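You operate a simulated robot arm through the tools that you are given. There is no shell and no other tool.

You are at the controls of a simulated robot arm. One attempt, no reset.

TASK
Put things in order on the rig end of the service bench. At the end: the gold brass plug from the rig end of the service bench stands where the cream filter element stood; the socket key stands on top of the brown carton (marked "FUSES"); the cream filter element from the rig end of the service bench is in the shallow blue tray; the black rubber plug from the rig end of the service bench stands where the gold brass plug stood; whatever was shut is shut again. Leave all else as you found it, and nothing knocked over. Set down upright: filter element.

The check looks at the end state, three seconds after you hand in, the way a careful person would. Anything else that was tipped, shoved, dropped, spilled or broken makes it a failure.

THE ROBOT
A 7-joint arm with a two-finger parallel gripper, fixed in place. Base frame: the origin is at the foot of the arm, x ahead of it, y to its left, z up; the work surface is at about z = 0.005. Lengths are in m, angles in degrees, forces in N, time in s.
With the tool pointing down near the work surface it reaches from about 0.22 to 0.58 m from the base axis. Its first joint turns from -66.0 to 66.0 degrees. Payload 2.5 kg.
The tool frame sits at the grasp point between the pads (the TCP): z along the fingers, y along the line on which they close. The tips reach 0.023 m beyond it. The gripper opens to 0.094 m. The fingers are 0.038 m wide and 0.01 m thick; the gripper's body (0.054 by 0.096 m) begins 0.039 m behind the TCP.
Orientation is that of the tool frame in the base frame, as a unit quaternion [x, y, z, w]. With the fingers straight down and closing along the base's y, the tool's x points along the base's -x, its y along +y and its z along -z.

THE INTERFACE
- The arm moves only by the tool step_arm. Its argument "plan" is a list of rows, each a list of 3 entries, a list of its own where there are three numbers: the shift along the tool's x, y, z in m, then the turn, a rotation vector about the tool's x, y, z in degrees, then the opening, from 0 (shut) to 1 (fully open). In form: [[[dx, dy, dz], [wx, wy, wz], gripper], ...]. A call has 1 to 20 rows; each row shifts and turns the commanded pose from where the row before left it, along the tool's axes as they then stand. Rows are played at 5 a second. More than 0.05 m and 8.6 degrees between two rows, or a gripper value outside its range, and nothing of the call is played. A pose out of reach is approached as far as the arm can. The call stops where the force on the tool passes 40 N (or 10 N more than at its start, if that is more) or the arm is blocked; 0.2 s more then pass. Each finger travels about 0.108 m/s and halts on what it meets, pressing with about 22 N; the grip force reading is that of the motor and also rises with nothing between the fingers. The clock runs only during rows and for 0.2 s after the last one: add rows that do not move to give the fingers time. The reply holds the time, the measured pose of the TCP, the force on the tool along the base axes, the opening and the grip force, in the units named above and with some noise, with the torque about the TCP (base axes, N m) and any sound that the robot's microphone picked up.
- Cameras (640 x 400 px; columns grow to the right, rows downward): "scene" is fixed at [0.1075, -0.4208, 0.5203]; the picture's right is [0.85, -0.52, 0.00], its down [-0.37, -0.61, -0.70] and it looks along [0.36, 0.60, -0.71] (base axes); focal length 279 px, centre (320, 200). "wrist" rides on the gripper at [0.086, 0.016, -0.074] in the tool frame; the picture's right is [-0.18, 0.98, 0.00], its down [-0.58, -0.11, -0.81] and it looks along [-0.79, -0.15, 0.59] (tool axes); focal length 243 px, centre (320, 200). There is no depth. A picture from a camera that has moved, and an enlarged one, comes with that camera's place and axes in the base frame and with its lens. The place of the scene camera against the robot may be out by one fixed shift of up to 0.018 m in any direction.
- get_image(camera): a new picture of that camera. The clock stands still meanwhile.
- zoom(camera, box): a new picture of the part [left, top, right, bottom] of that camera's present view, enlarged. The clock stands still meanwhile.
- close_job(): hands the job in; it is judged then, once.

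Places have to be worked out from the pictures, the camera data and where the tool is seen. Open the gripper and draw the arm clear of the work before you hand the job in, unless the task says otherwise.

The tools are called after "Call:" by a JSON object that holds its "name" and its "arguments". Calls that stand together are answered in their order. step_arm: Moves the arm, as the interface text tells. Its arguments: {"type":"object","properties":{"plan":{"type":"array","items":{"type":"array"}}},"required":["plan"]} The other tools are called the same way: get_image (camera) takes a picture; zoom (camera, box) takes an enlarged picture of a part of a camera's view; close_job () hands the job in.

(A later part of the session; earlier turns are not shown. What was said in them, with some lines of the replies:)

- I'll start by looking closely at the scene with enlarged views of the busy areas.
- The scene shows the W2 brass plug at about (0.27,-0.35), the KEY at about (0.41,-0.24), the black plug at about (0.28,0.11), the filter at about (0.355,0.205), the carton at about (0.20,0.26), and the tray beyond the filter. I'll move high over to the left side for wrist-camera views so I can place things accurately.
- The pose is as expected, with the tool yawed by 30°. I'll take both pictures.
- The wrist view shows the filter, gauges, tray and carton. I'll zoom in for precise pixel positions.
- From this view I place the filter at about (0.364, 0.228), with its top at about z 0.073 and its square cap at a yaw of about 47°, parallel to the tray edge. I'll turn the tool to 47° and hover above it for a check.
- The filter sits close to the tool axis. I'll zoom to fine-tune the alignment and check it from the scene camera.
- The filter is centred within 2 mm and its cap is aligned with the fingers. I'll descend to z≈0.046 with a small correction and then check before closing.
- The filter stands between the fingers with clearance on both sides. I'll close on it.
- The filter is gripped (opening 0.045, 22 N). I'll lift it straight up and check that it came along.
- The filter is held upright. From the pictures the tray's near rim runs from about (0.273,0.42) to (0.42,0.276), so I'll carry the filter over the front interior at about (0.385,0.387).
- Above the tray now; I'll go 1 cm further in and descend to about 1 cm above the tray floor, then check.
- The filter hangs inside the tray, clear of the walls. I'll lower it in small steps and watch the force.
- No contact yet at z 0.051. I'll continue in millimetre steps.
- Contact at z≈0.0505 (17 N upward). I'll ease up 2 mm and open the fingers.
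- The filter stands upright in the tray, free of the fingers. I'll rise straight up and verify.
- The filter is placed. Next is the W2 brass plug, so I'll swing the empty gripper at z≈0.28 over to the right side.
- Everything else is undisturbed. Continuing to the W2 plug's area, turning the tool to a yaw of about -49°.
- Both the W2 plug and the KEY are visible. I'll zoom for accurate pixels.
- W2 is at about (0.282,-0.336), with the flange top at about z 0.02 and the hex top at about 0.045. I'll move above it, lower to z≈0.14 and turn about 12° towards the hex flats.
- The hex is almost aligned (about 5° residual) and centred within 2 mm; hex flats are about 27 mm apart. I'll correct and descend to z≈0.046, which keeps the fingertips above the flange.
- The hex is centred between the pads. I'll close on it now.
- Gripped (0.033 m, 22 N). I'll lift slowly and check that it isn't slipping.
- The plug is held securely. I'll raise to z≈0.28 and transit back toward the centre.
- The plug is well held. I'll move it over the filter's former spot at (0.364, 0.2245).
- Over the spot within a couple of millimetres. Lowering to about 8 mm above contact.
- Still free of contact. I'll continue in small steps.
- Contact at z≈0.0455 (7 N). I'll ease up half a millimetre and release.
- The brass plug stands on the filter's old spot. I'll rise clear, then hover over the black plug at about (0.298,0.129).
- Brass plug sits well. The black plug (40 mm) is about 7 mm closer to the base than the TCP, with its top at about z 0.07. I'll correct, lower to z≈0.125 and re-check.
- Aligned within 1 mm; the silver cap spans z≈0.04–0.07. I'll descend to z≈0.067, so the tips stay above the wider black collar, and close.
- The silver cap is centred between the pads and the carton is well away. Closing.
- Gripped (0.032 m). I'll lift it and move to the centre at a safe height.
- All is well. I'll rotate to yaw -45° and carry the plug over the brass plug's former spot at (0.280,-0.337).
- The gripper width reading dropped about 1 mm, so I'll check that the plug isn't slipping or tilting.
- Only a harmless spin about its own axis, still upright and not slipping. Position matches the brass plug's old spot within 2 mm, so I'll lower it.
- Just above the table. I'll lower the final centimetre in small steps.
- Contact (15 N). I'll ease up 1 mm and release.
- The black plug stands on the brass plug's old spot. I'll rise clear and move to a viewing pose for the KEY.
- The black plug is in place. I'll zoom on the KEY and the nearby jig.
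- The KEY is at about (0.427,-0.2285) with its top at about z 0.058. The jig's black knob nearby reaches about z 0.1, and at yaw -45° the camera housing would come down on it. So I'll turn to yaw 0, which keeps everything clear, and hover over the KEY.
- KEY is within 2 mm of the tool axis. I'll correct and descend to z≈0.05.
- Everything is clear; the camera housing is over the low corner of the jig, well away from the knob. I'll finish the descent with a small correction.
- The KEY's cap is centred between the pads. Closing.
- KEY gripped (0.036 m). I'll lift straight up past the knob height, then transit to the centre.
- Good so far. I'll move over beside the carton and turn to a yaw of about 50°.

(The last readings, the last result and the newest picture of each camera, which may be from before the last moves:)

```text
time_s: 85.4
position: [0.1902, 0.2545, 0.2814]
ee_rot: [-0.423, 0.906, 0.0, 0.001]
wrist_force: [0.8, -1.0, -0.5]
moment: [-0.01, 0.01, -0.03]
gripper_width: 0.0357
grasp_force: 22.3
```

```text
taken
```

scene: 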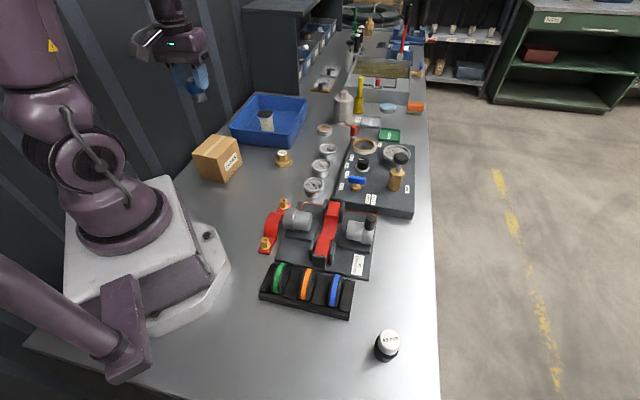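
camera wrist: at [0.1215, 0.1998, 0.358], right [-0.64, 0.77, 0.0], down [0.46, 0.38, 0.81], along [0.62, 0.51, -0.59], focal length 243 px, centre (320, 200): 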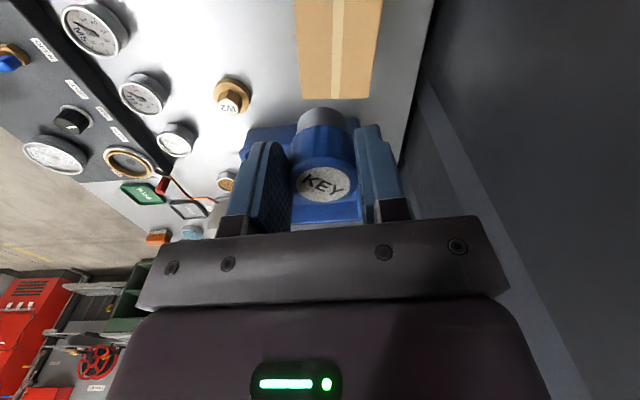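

The carton's top is visible. I'll zoom in on it.

Call:
{"name": "zoom", "arguments": {"camera": "wrist", "box": [260, 0, 420, 120]}}

Call:
{"name": "zoom", "arguments": {"camera": "scene", "box": [180, 110, 270, 200]}}

```text
3.33 times, centred on (340, 60) of wrist
camera zoom: at [0.1215, 0.1998, 0.358], right [-0.64, 0.77, 0.0], down [0.46, 0.38, 0.81], along [0.62, 0.51, -0.59], focal length 809 px, centre (253, 667)
```

zoom: 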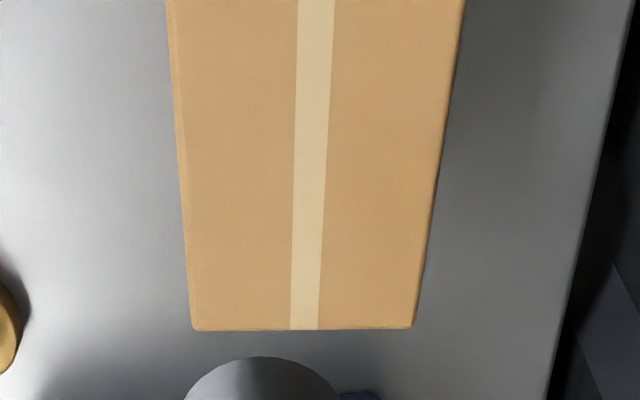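

```text
4.44 times, centred on (225, 155) of scene
camera zoom: at [0.1075, -0.4208, 0.5203], right [0.85, -0.52, 0.0], down [-0.37, -0.61, -0.7], along [0.36, 0.6, -0.71], focal length 1241 px, centre (742, 400)
```

zoom: 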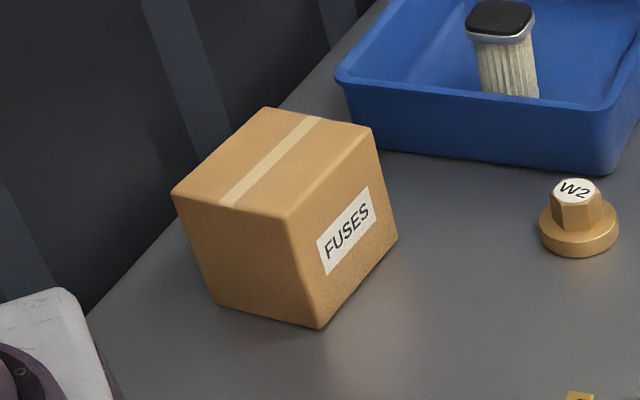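

The carton top is centred at about (0.2005,0.2835) at z≈0.09 and measures about 0.076 × 0.093. I'll move above it and lower to roughly 15 mm above the expected contact.

Call:
{"name": "step_arm", "arguments": {"plan": [[[-0.0144, 0.005, 0], [0, 0, 0], 0.15], [[-0.0144, 0.005, 0], [0, 0, 0], 0.15], [[0, 0, 0.025], [0, 0, 0], 0.15], [[0, 0, 0.025], [0, 0, 0], 0.15], [[0, 0, 0.025], [0, 0, 0], 0.15], [[0, 0, 0.025], [0, 0, 0], 0.15], [[0, 0, 0.02], [0, 0, 0], 0.15], [[0, 0, 0.009], [0, 0, 0], 0.15], [[0, 0, 0], [0, 0, 0], 0.15], [[0, 0, 0], [0, 0, 0], 0.15]]}}

Call:
{"name": "get_image", "arguments": {"camera": "wrist"}}

Call:
{"name": "zoom", "arguments": {"camera": "scene", "box": [160, 80, 300, 200]}}

```text
time_s: 87.6
position: [0.1991, 0.2827, 0.1542]
ee_rot: [-0.422, 0.907, 0.001, 0.0]
wrist_force: [0.0, 0.2, -0.5]
moment: [0.01, -0.03, -0.01]
gripper_width: 0.0361
grasp_force: 22.2
```

```text
taken
camera wrist: at [0.1307, 0.2283, 0.2301], right [-0.63, 0.77, 0.0], down [0.46, 0.38, 0.81], along [0.62, 0.51, -0.59], focal length 243 px, centre (320, 200)
```

wrist: 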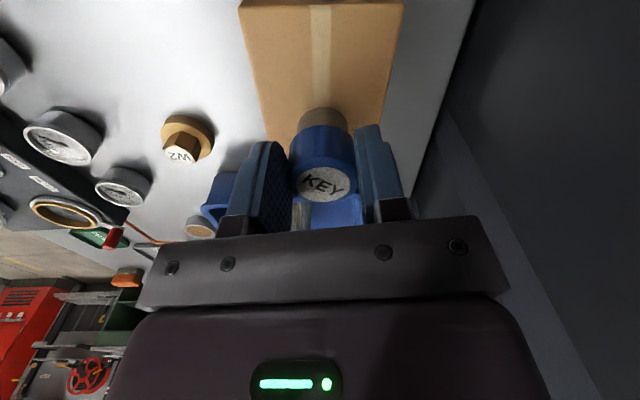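

```text
3.33 times, centred on (230, 140) of scene
camera zoom: at [0.1075, -0.4208, 0.5203], right [0.85, -0.52, 0.0], down [-0.37, -0.61, -0.7], along [0.36, 0.6, -0.71], focal length 931 px, centre (620, 400)
```

zoom: 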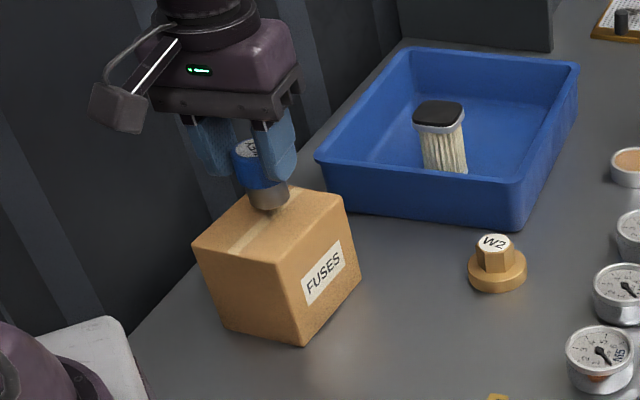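

Nearly centred; the carton's centre appears about 1 cm nearer the base than the key. I'll zoom to confirm.

Call:
{"name": "zoom", "arguments": {"camera": "wrist", "box": [220, 0, 420, 160]}}

```text
2.50 times, centred on (320, 80) of wrist
camera zoom: at [0.1307, 0.2283, 0.2301], right [-0.63, 0.77, 0.0], down [0.46, 0.38, 0.81], along [0.62, 0.51, -0.59], focal length 606 px, centre (320, 500)
```

zoom: 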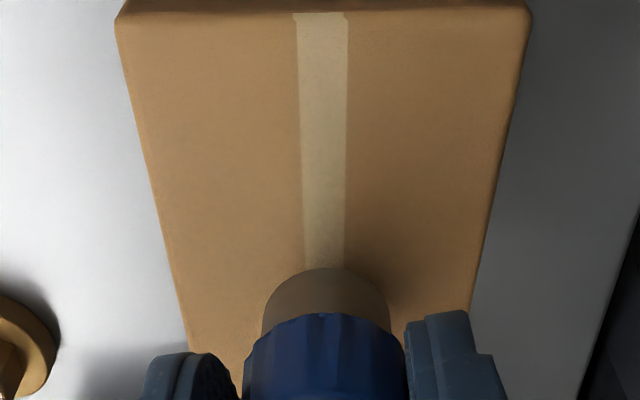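

With the near edge measured now and the far edge from the last view, the key is within 2 mm of the carton's centre, so no shift is needed. I'll lower it in small steps.

Call:
{"name": "step_arm", "arguments": {"plan": [[[0, 0, 0.005], [0, 0, 0], 0.15], [[0, 0, 0.004], [0, 0, 0], 0.15], [[0, 0, 0], [0, 0, 0], 0.15]]}}

Call:
{"name": "step_arm", "arguments": {"plan": [[[0, 0, 0.002], [0, 0, 0], 0.15], [[0, 0, 0], [0, 0, 0], 0.15]]}}

Call:
{"name": "zoom", "arguments": {"camera": "scene", "box": [160, 80, 300, 200]}}

```text
time_s: 88.4
position: [0.1996, 0.283, 0.144]
ee_rot: [-0.423, 0.906, 0.0, 0.0]
wrist_force: [-0.3, -0.9, -0.8]
moment: [0.02, 0.06, -0.02]
gripper_width: 0.0359
grasp_force: 21.5
```

```text
time_s: 89.0
position: [0.2004, 0.2824, 0.1434]
ee_rot: [-0.423, 0.906, 0.0, 0.0]
wrist_force: [-0.1, 0.3, -0.7]
moment: [0.02, 0.01, -0.01]
gripper_width: 0.0362
grasp_force: 22.0
```

```text
3.33 times, centred on (230, 140) of scene
camera zoom: at [0.1075, -0.4208, 0.5203], right [0.85, -0.52, 0.0], down [-0.37, -0.61, -0.7], along [0.36, 0.6, -0.71], focal length 931 px, centre (620, 400)
```

zoom: 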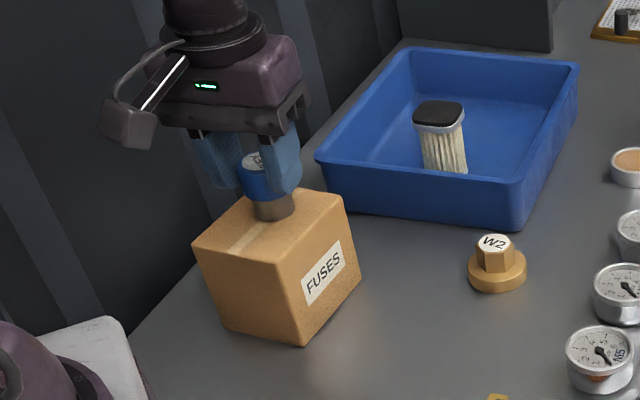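

No contact yet. I'll continue in small steps.

Call:
{"name": "step_arm", "arguments": {"plan": [[[0, 0, 0.0015], [0, 0, 0], 0.15], [[0, 0, 0], [0, 0, 0], 0.15]]}}

Call:
{"name": "step_arm", "arguments": {"plan": [[[0, 0, 0.0015], [0, 0, 0], 0.15], [[0, 0, 0], [0, 0, 0], 0.15]]}}

Call:
{"name": "step_arm", "arguments": {"plan": [[[0, 0, 0.001], [0, 0, 0], 0.15], [[0, 0, 0], [0, 0, 0], 0.15]]}}

```text
time_s: 89.6
position: [0.2021, 0.2829, 0.142]
ee_rot: [-0.423, 0.906, 0.0, 0.001]
wrist_force: [-3.4, -5.1, 25.5]
moment: [-0.17, 0.11, -0.03]
gripper_width: 0.0358
grasp_force: 21.4
```

```text
time_s: 90.0
position: [0.2005, 0.283, 0.1404]
ee_rot: [-0.422, 0.906, 0.0, 0.002]
wrist_force: [-1.5, -1.5, 5.7]
moment: [0.02, 0.05, 0.02]
gripper_width: 0.0356
grasp_force: 22.0
stopped in row 1: the force on the tool passed its limit at 44 N (the readings are from after the stop); the commanded pose is now the measured one
```

```text
time_s: 90.7
position: [0.2008, 0.2828, 0.1414]
ee_rot: [-0.423, 0.906, 0.0, 0.002]
wrist_force: [-2.0, -1.3, 5.6]
moment: [0.03, 0.01, -0.03]
gripper_width: 0.0362
grasp_force: 22.3
stopped in row 2: the force on the tool passed its limit at 41 N (the readings are from after the stop); the commanded pose is now the measured one
```

Contact was at z≈0.142, and the force limit stopped the push. I'll look before releasing.

Call:
{"name": "zoom", "arguments": {"camera": "scene", "box": [160, 80, 300, 200]}}

Call:
{"name": "get_image", "arguments": {"camera": "wrist"}}

```text
3.33 times, centred on (230, 140) of scene
camera zoom: at [0.1075, -0.4208, 0.5203], right [0.85, -0.52, 0.0], down [-0.37, -0.61, -0.7], along [0.36, 0.6, -0.71], focal length 931 px, centre (620, 400)
```

zoom: 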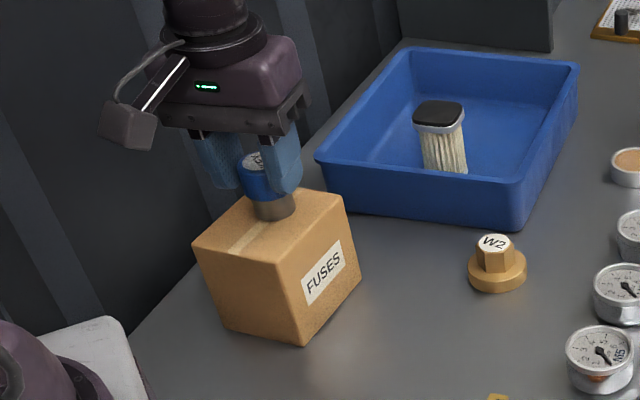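

```text
taken
camera wrist: at [0.1322, 0.229, 0.2172], right [-0.63, 0.77, 0.0], down [0.45, 0.37, 0.81], along [0.63, 0.51, -0.59], focal length 243 px, centre (320, 200)
```

wrist: 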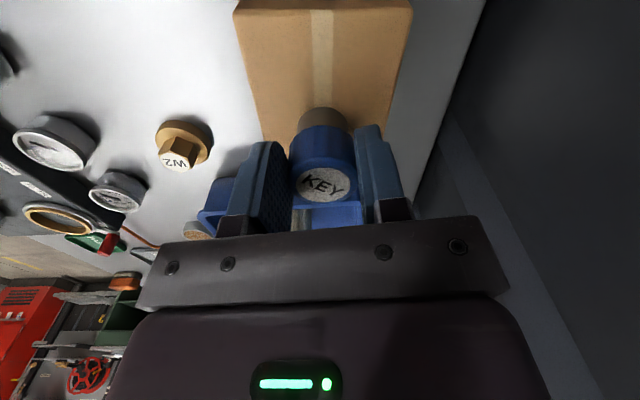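

The carton hasn't moved and the key stands on it. I'll ease off the last newtons and open the fingers.

Call:
{"name": "step_arm", "arguments": {"plan": [[[0, 0, -0.0005], [0, 0, 0], 0.15], [[0, 0, 0], [0, 0, 0], 0.15], [[0, 0, 0], [0, 0, 0], 0.35], [[0, 0, 0], [0, 0, 0], 0.5], [[0, 0, 0], [0, 0, 0], 0.65], [[0, 0, 0], [0, 0, 0], 0.75], [[0, 0, 0], [0, 0, 0], 0.75]]}}

Call:
{"name": "get_image", "arguments": {"camera": "wrist"}}

Call:
{"name": "zoom", "arguments": {"camera": "scene", "box": [160, 80, 300, 200]}}

```text
time_s: 92.3
position: [0.2015, 0.283, 0.1423]
ee_rot: [-0.423, 0.906, 0.001, 0.002]
wrist_force: [0.3, 0.6, 0.4]
moment: [0.01, 0.01, 0.0]
gripper_width: 0.0705
grasp_force: 0.1
```

```text
taken
camera wrist: at [0.1319, 0.2292, 0.2173], right [-0.63, 0.77, 0.0], down [0.45, 0.37, 0.81], along [0.62, 0.51, -0.59], focal length 243 px, centre (320, 200)
```

wrist: 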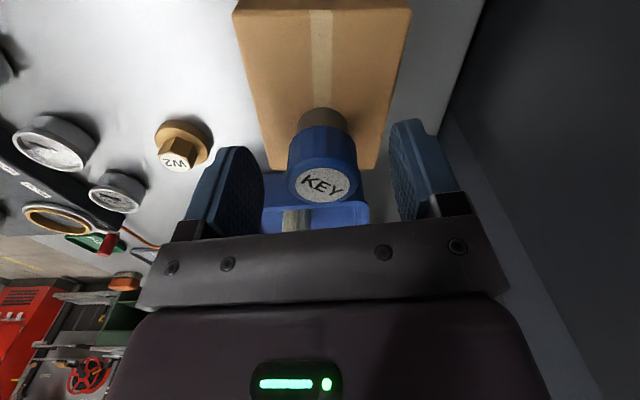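

```text
3.33 times, centred on (230, 140) of scene
camera zoom: at [0.1075, -0.4208, 0.5203], right [0.85, -0.52, 0.0], down [-0.37, -0.61, -0.7], along [0.36, 0.6, -0.71], focal length 931 px, centre (620, 400)
```

zoom: 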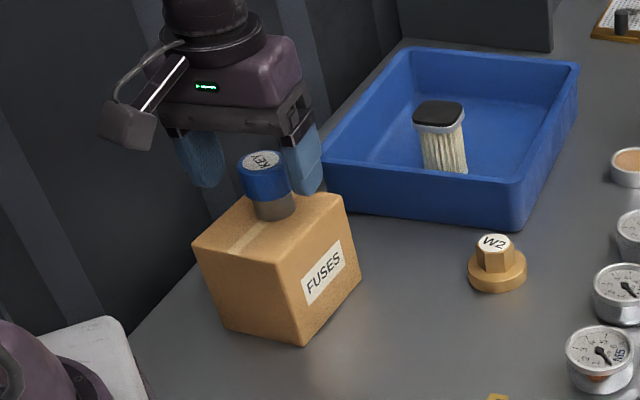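

The key stands free on the carton. I'll rise straight up, then draw the arm back to a neutral pose.

Call:
{"name": "step_arm", "arguments": {"plan": [[[0, 0, -0.01], [0, 0, 0], 0.75], [[0, 0, -0.02], [0, 0, 0], 0.75], [[0, 0, -0.03], [0, 0, 0], 0.75], [[0, 0, -0.04], [0, 0, 0], 0.75], [[0, 0, -0.04], [0, 0, 0], 0.75], [[0, 0, 0], [0, 0, 0], 0.75]]}}

Call:
{"name": "get_image", "arguments": {"camera": "wrist"}}

Call:
{"name": "get_image", "arguments": {"camera": "scene"}}

```text
time_s: 93.7
position: [0.1992, 0.2834, 0.2832]
ee_rot: [-0.422, 0.906, -0.001, 0.001]
wrist_force: [-0.4, -1.4, 0.1]
moment: [0.02, 0.01, 0.01]
gripper_width: 0.0704
grasp_force: 0.0
```

```text
taken
camera wrist: at [0.1316, 0.2297, 0.3595], right [-0.64, 0.77, 0.0], down [0.45, 0.37, 0.81], along [0.62, 0.51, -0.59], focal length 243 px, centre (320, 200)
```

wrist: 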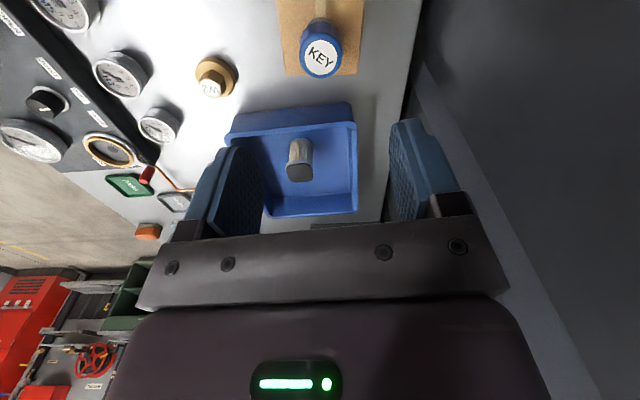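

```text
taken
```

scene: 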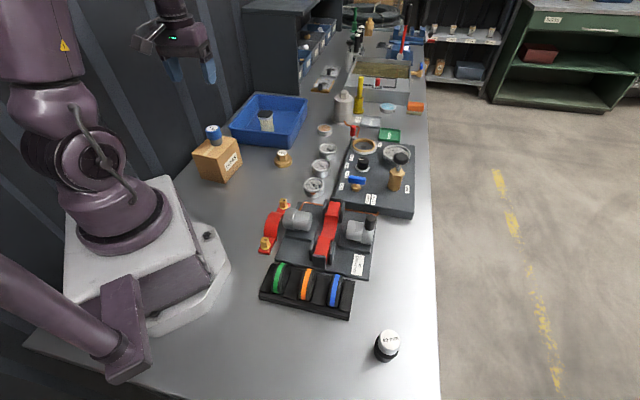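

All four items appear in place. I'll return the arm to its starting pose, gripper open, and verify the placements with enlarged views.

Call:
{"name": "step_arm", "arguments": {"plan": [[[0, 0, 0], [0, 0, 7.143], 1], [[0, 0, 0], [0, 0, 7.143], 1], [[0, 0, 0], [0, 0, 7.143], 1], [[0, 0, 0], [0, 0, 7.143], 1], [[0, 0, 0], [0, 0, 7.143], 1], [[0, 0, 0], [0, 0, 7.143], 1], [[0, 0, 0], [0, 0, 7.143], 1], [[-0.0222, -0.0314, 0], [0, 0, 0], 1], [[-0.0222, -0.0314, 0], [0, 0, 0], 1], [[-0.0222, -0.0314, 0], [0, 0, 0], 1], [[-0.0222, -0.0314, 0], [0, 0, 0], 1], [[-0.0222, -0.0314, 0], [0, 0, 0], 1], [[-0.0222, -0.0314, 0], [0, 0, 0], 1], [[-0.0222, -0.0314, 0], [0, 0, 0], 1], [[-0.0222, -0.0314, 0], [0, 0, 0], 1], [[0, 0, 0], [0, 0, 0], 1], [[0, 0, 0], [0, 0, 0], 1]]}}

Call:
{"name": "get_image", "arguments": {"camera": "scene"}}

Call:
{"name": "zoom", "arguments": {"camera": "scene", "box": [180, 80, 340, 200]}}

Call:
{"name": "zoom", "arguments": {"camera": "scene", "box": [340, 310, 430, 390]}}

Call:
{"name": "zoom", "arguments": {"camera": "scene", "box": [230, 180, 430, 380]}}

Call:
{"name": "zoom", "arguments": {"camera": "scene", "box": [310, 100, 450, 230]}}

```text
time_s: 97.3
position: [0.3799, 0.0289, 0.2814]
ee_rot: [-0.001, 1.0, 0.001, 0.001]
wrist_force: [-0.3, 0.0, -0.1]
moment: [-0.01, -0.01, -0.03]
gripper_width: 0.094
grasp_force: 0.0
```

```text
taken
```

scene: 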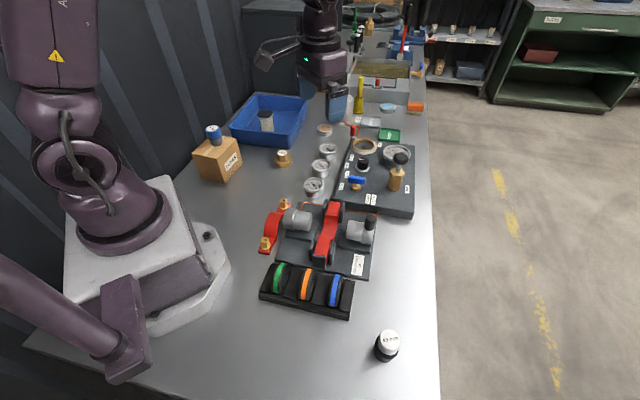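

```text
3.33 times, centred on (260, 140) of scene
camera zoom: at [0.1075, -0.4208, 0.5203], right [0.85, -0.52, 0.0], down [-0.37, -0.61, -0.7], along [0.36, 0.6, -0.71], focal length 931 px, centre (520, 400)
```

zoom: 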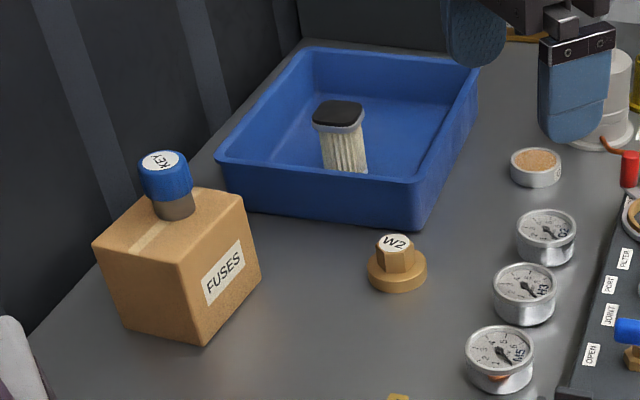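

```text
5.00 times, centred on (385, 350) of scene
camera zoom: at [0.1075, -0.4208, 0.5203], right [0.85, -0.52, 0.0], down [-0.37, -0.61, -0.7], along [0.36, 0.6, -0.71], focal length 1396 px, centre (-5, -550)
```

zoom: 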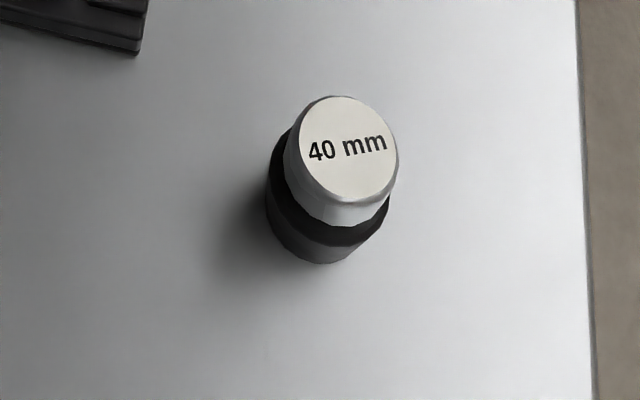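

```text
2.00 times, centred on (330, 280) of scene
camera zoom: at [0.1075, -0.4208, 0.5203], right [0.85, -0.52, 0.0], down [-0.37, -0.61, -0.7], along [0.36, 0.6, -0.71], focal length 559 px, centre (300, 40)
```

zoom: 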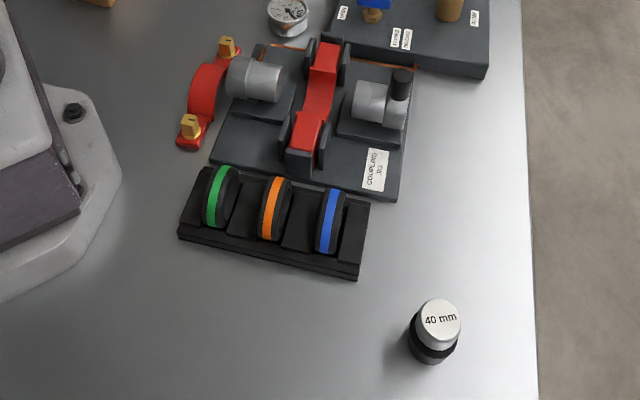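

```text
3.08 times, centred on (380, 165) of scene
camera zoom: at [0.1075, -0.4208, 0.5203], right [0.85, -0.52, 0.0], down [-0.37, -0.61, -0.7], along [0.36, 0.6, -0.71], focal length 859 px, centre (135, 308)
```

zoom: 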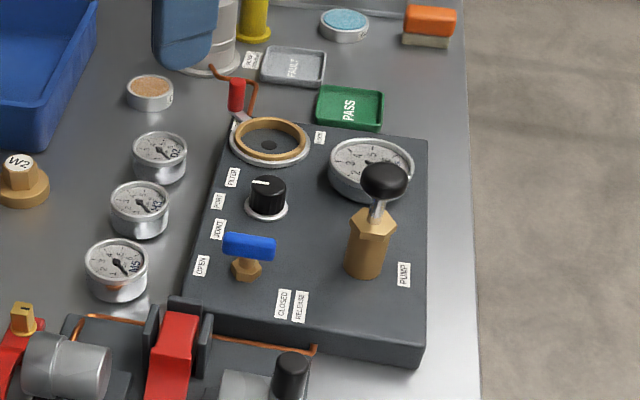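

The brass plug matches the filter's old spot and the black plug matches the brass plug's old spot. The key stands on the FUSES carton, the filter is upright in the blue tray, and nothing else has moved; nothing was opened, so nothing needs shutting. The arm is clear with the gripper open, so I'm handing in.

Call:
{"name": "close_job", "arguments": {}}

```text
The job is handed in.
```

The job is done and handed in. The last pictures showed everything where you asked, with nothing knocked over:

- **Filter element:** it stands upright in the shallow blue tray.
- **Gold brass plug:** it stands where the filter element stood, matching the old spot to within a few millimetres.
- **Black rubber plug:** it stands where the brass plug stood, matching to within a few millimetres.
- **Socket key:** it stands near the middle of the top of the brown "FUSES" carton. Setting it down pressed on the carton with up to 44 N before the force limit stopped the arm, but the carton did not move.
- **Everything else:** it looks unchanged from the first pictures. I opened nothing, so nothing needed shutting again.

The arm is back near its starting pose with the gripper open. I have not seen the result of the final check.
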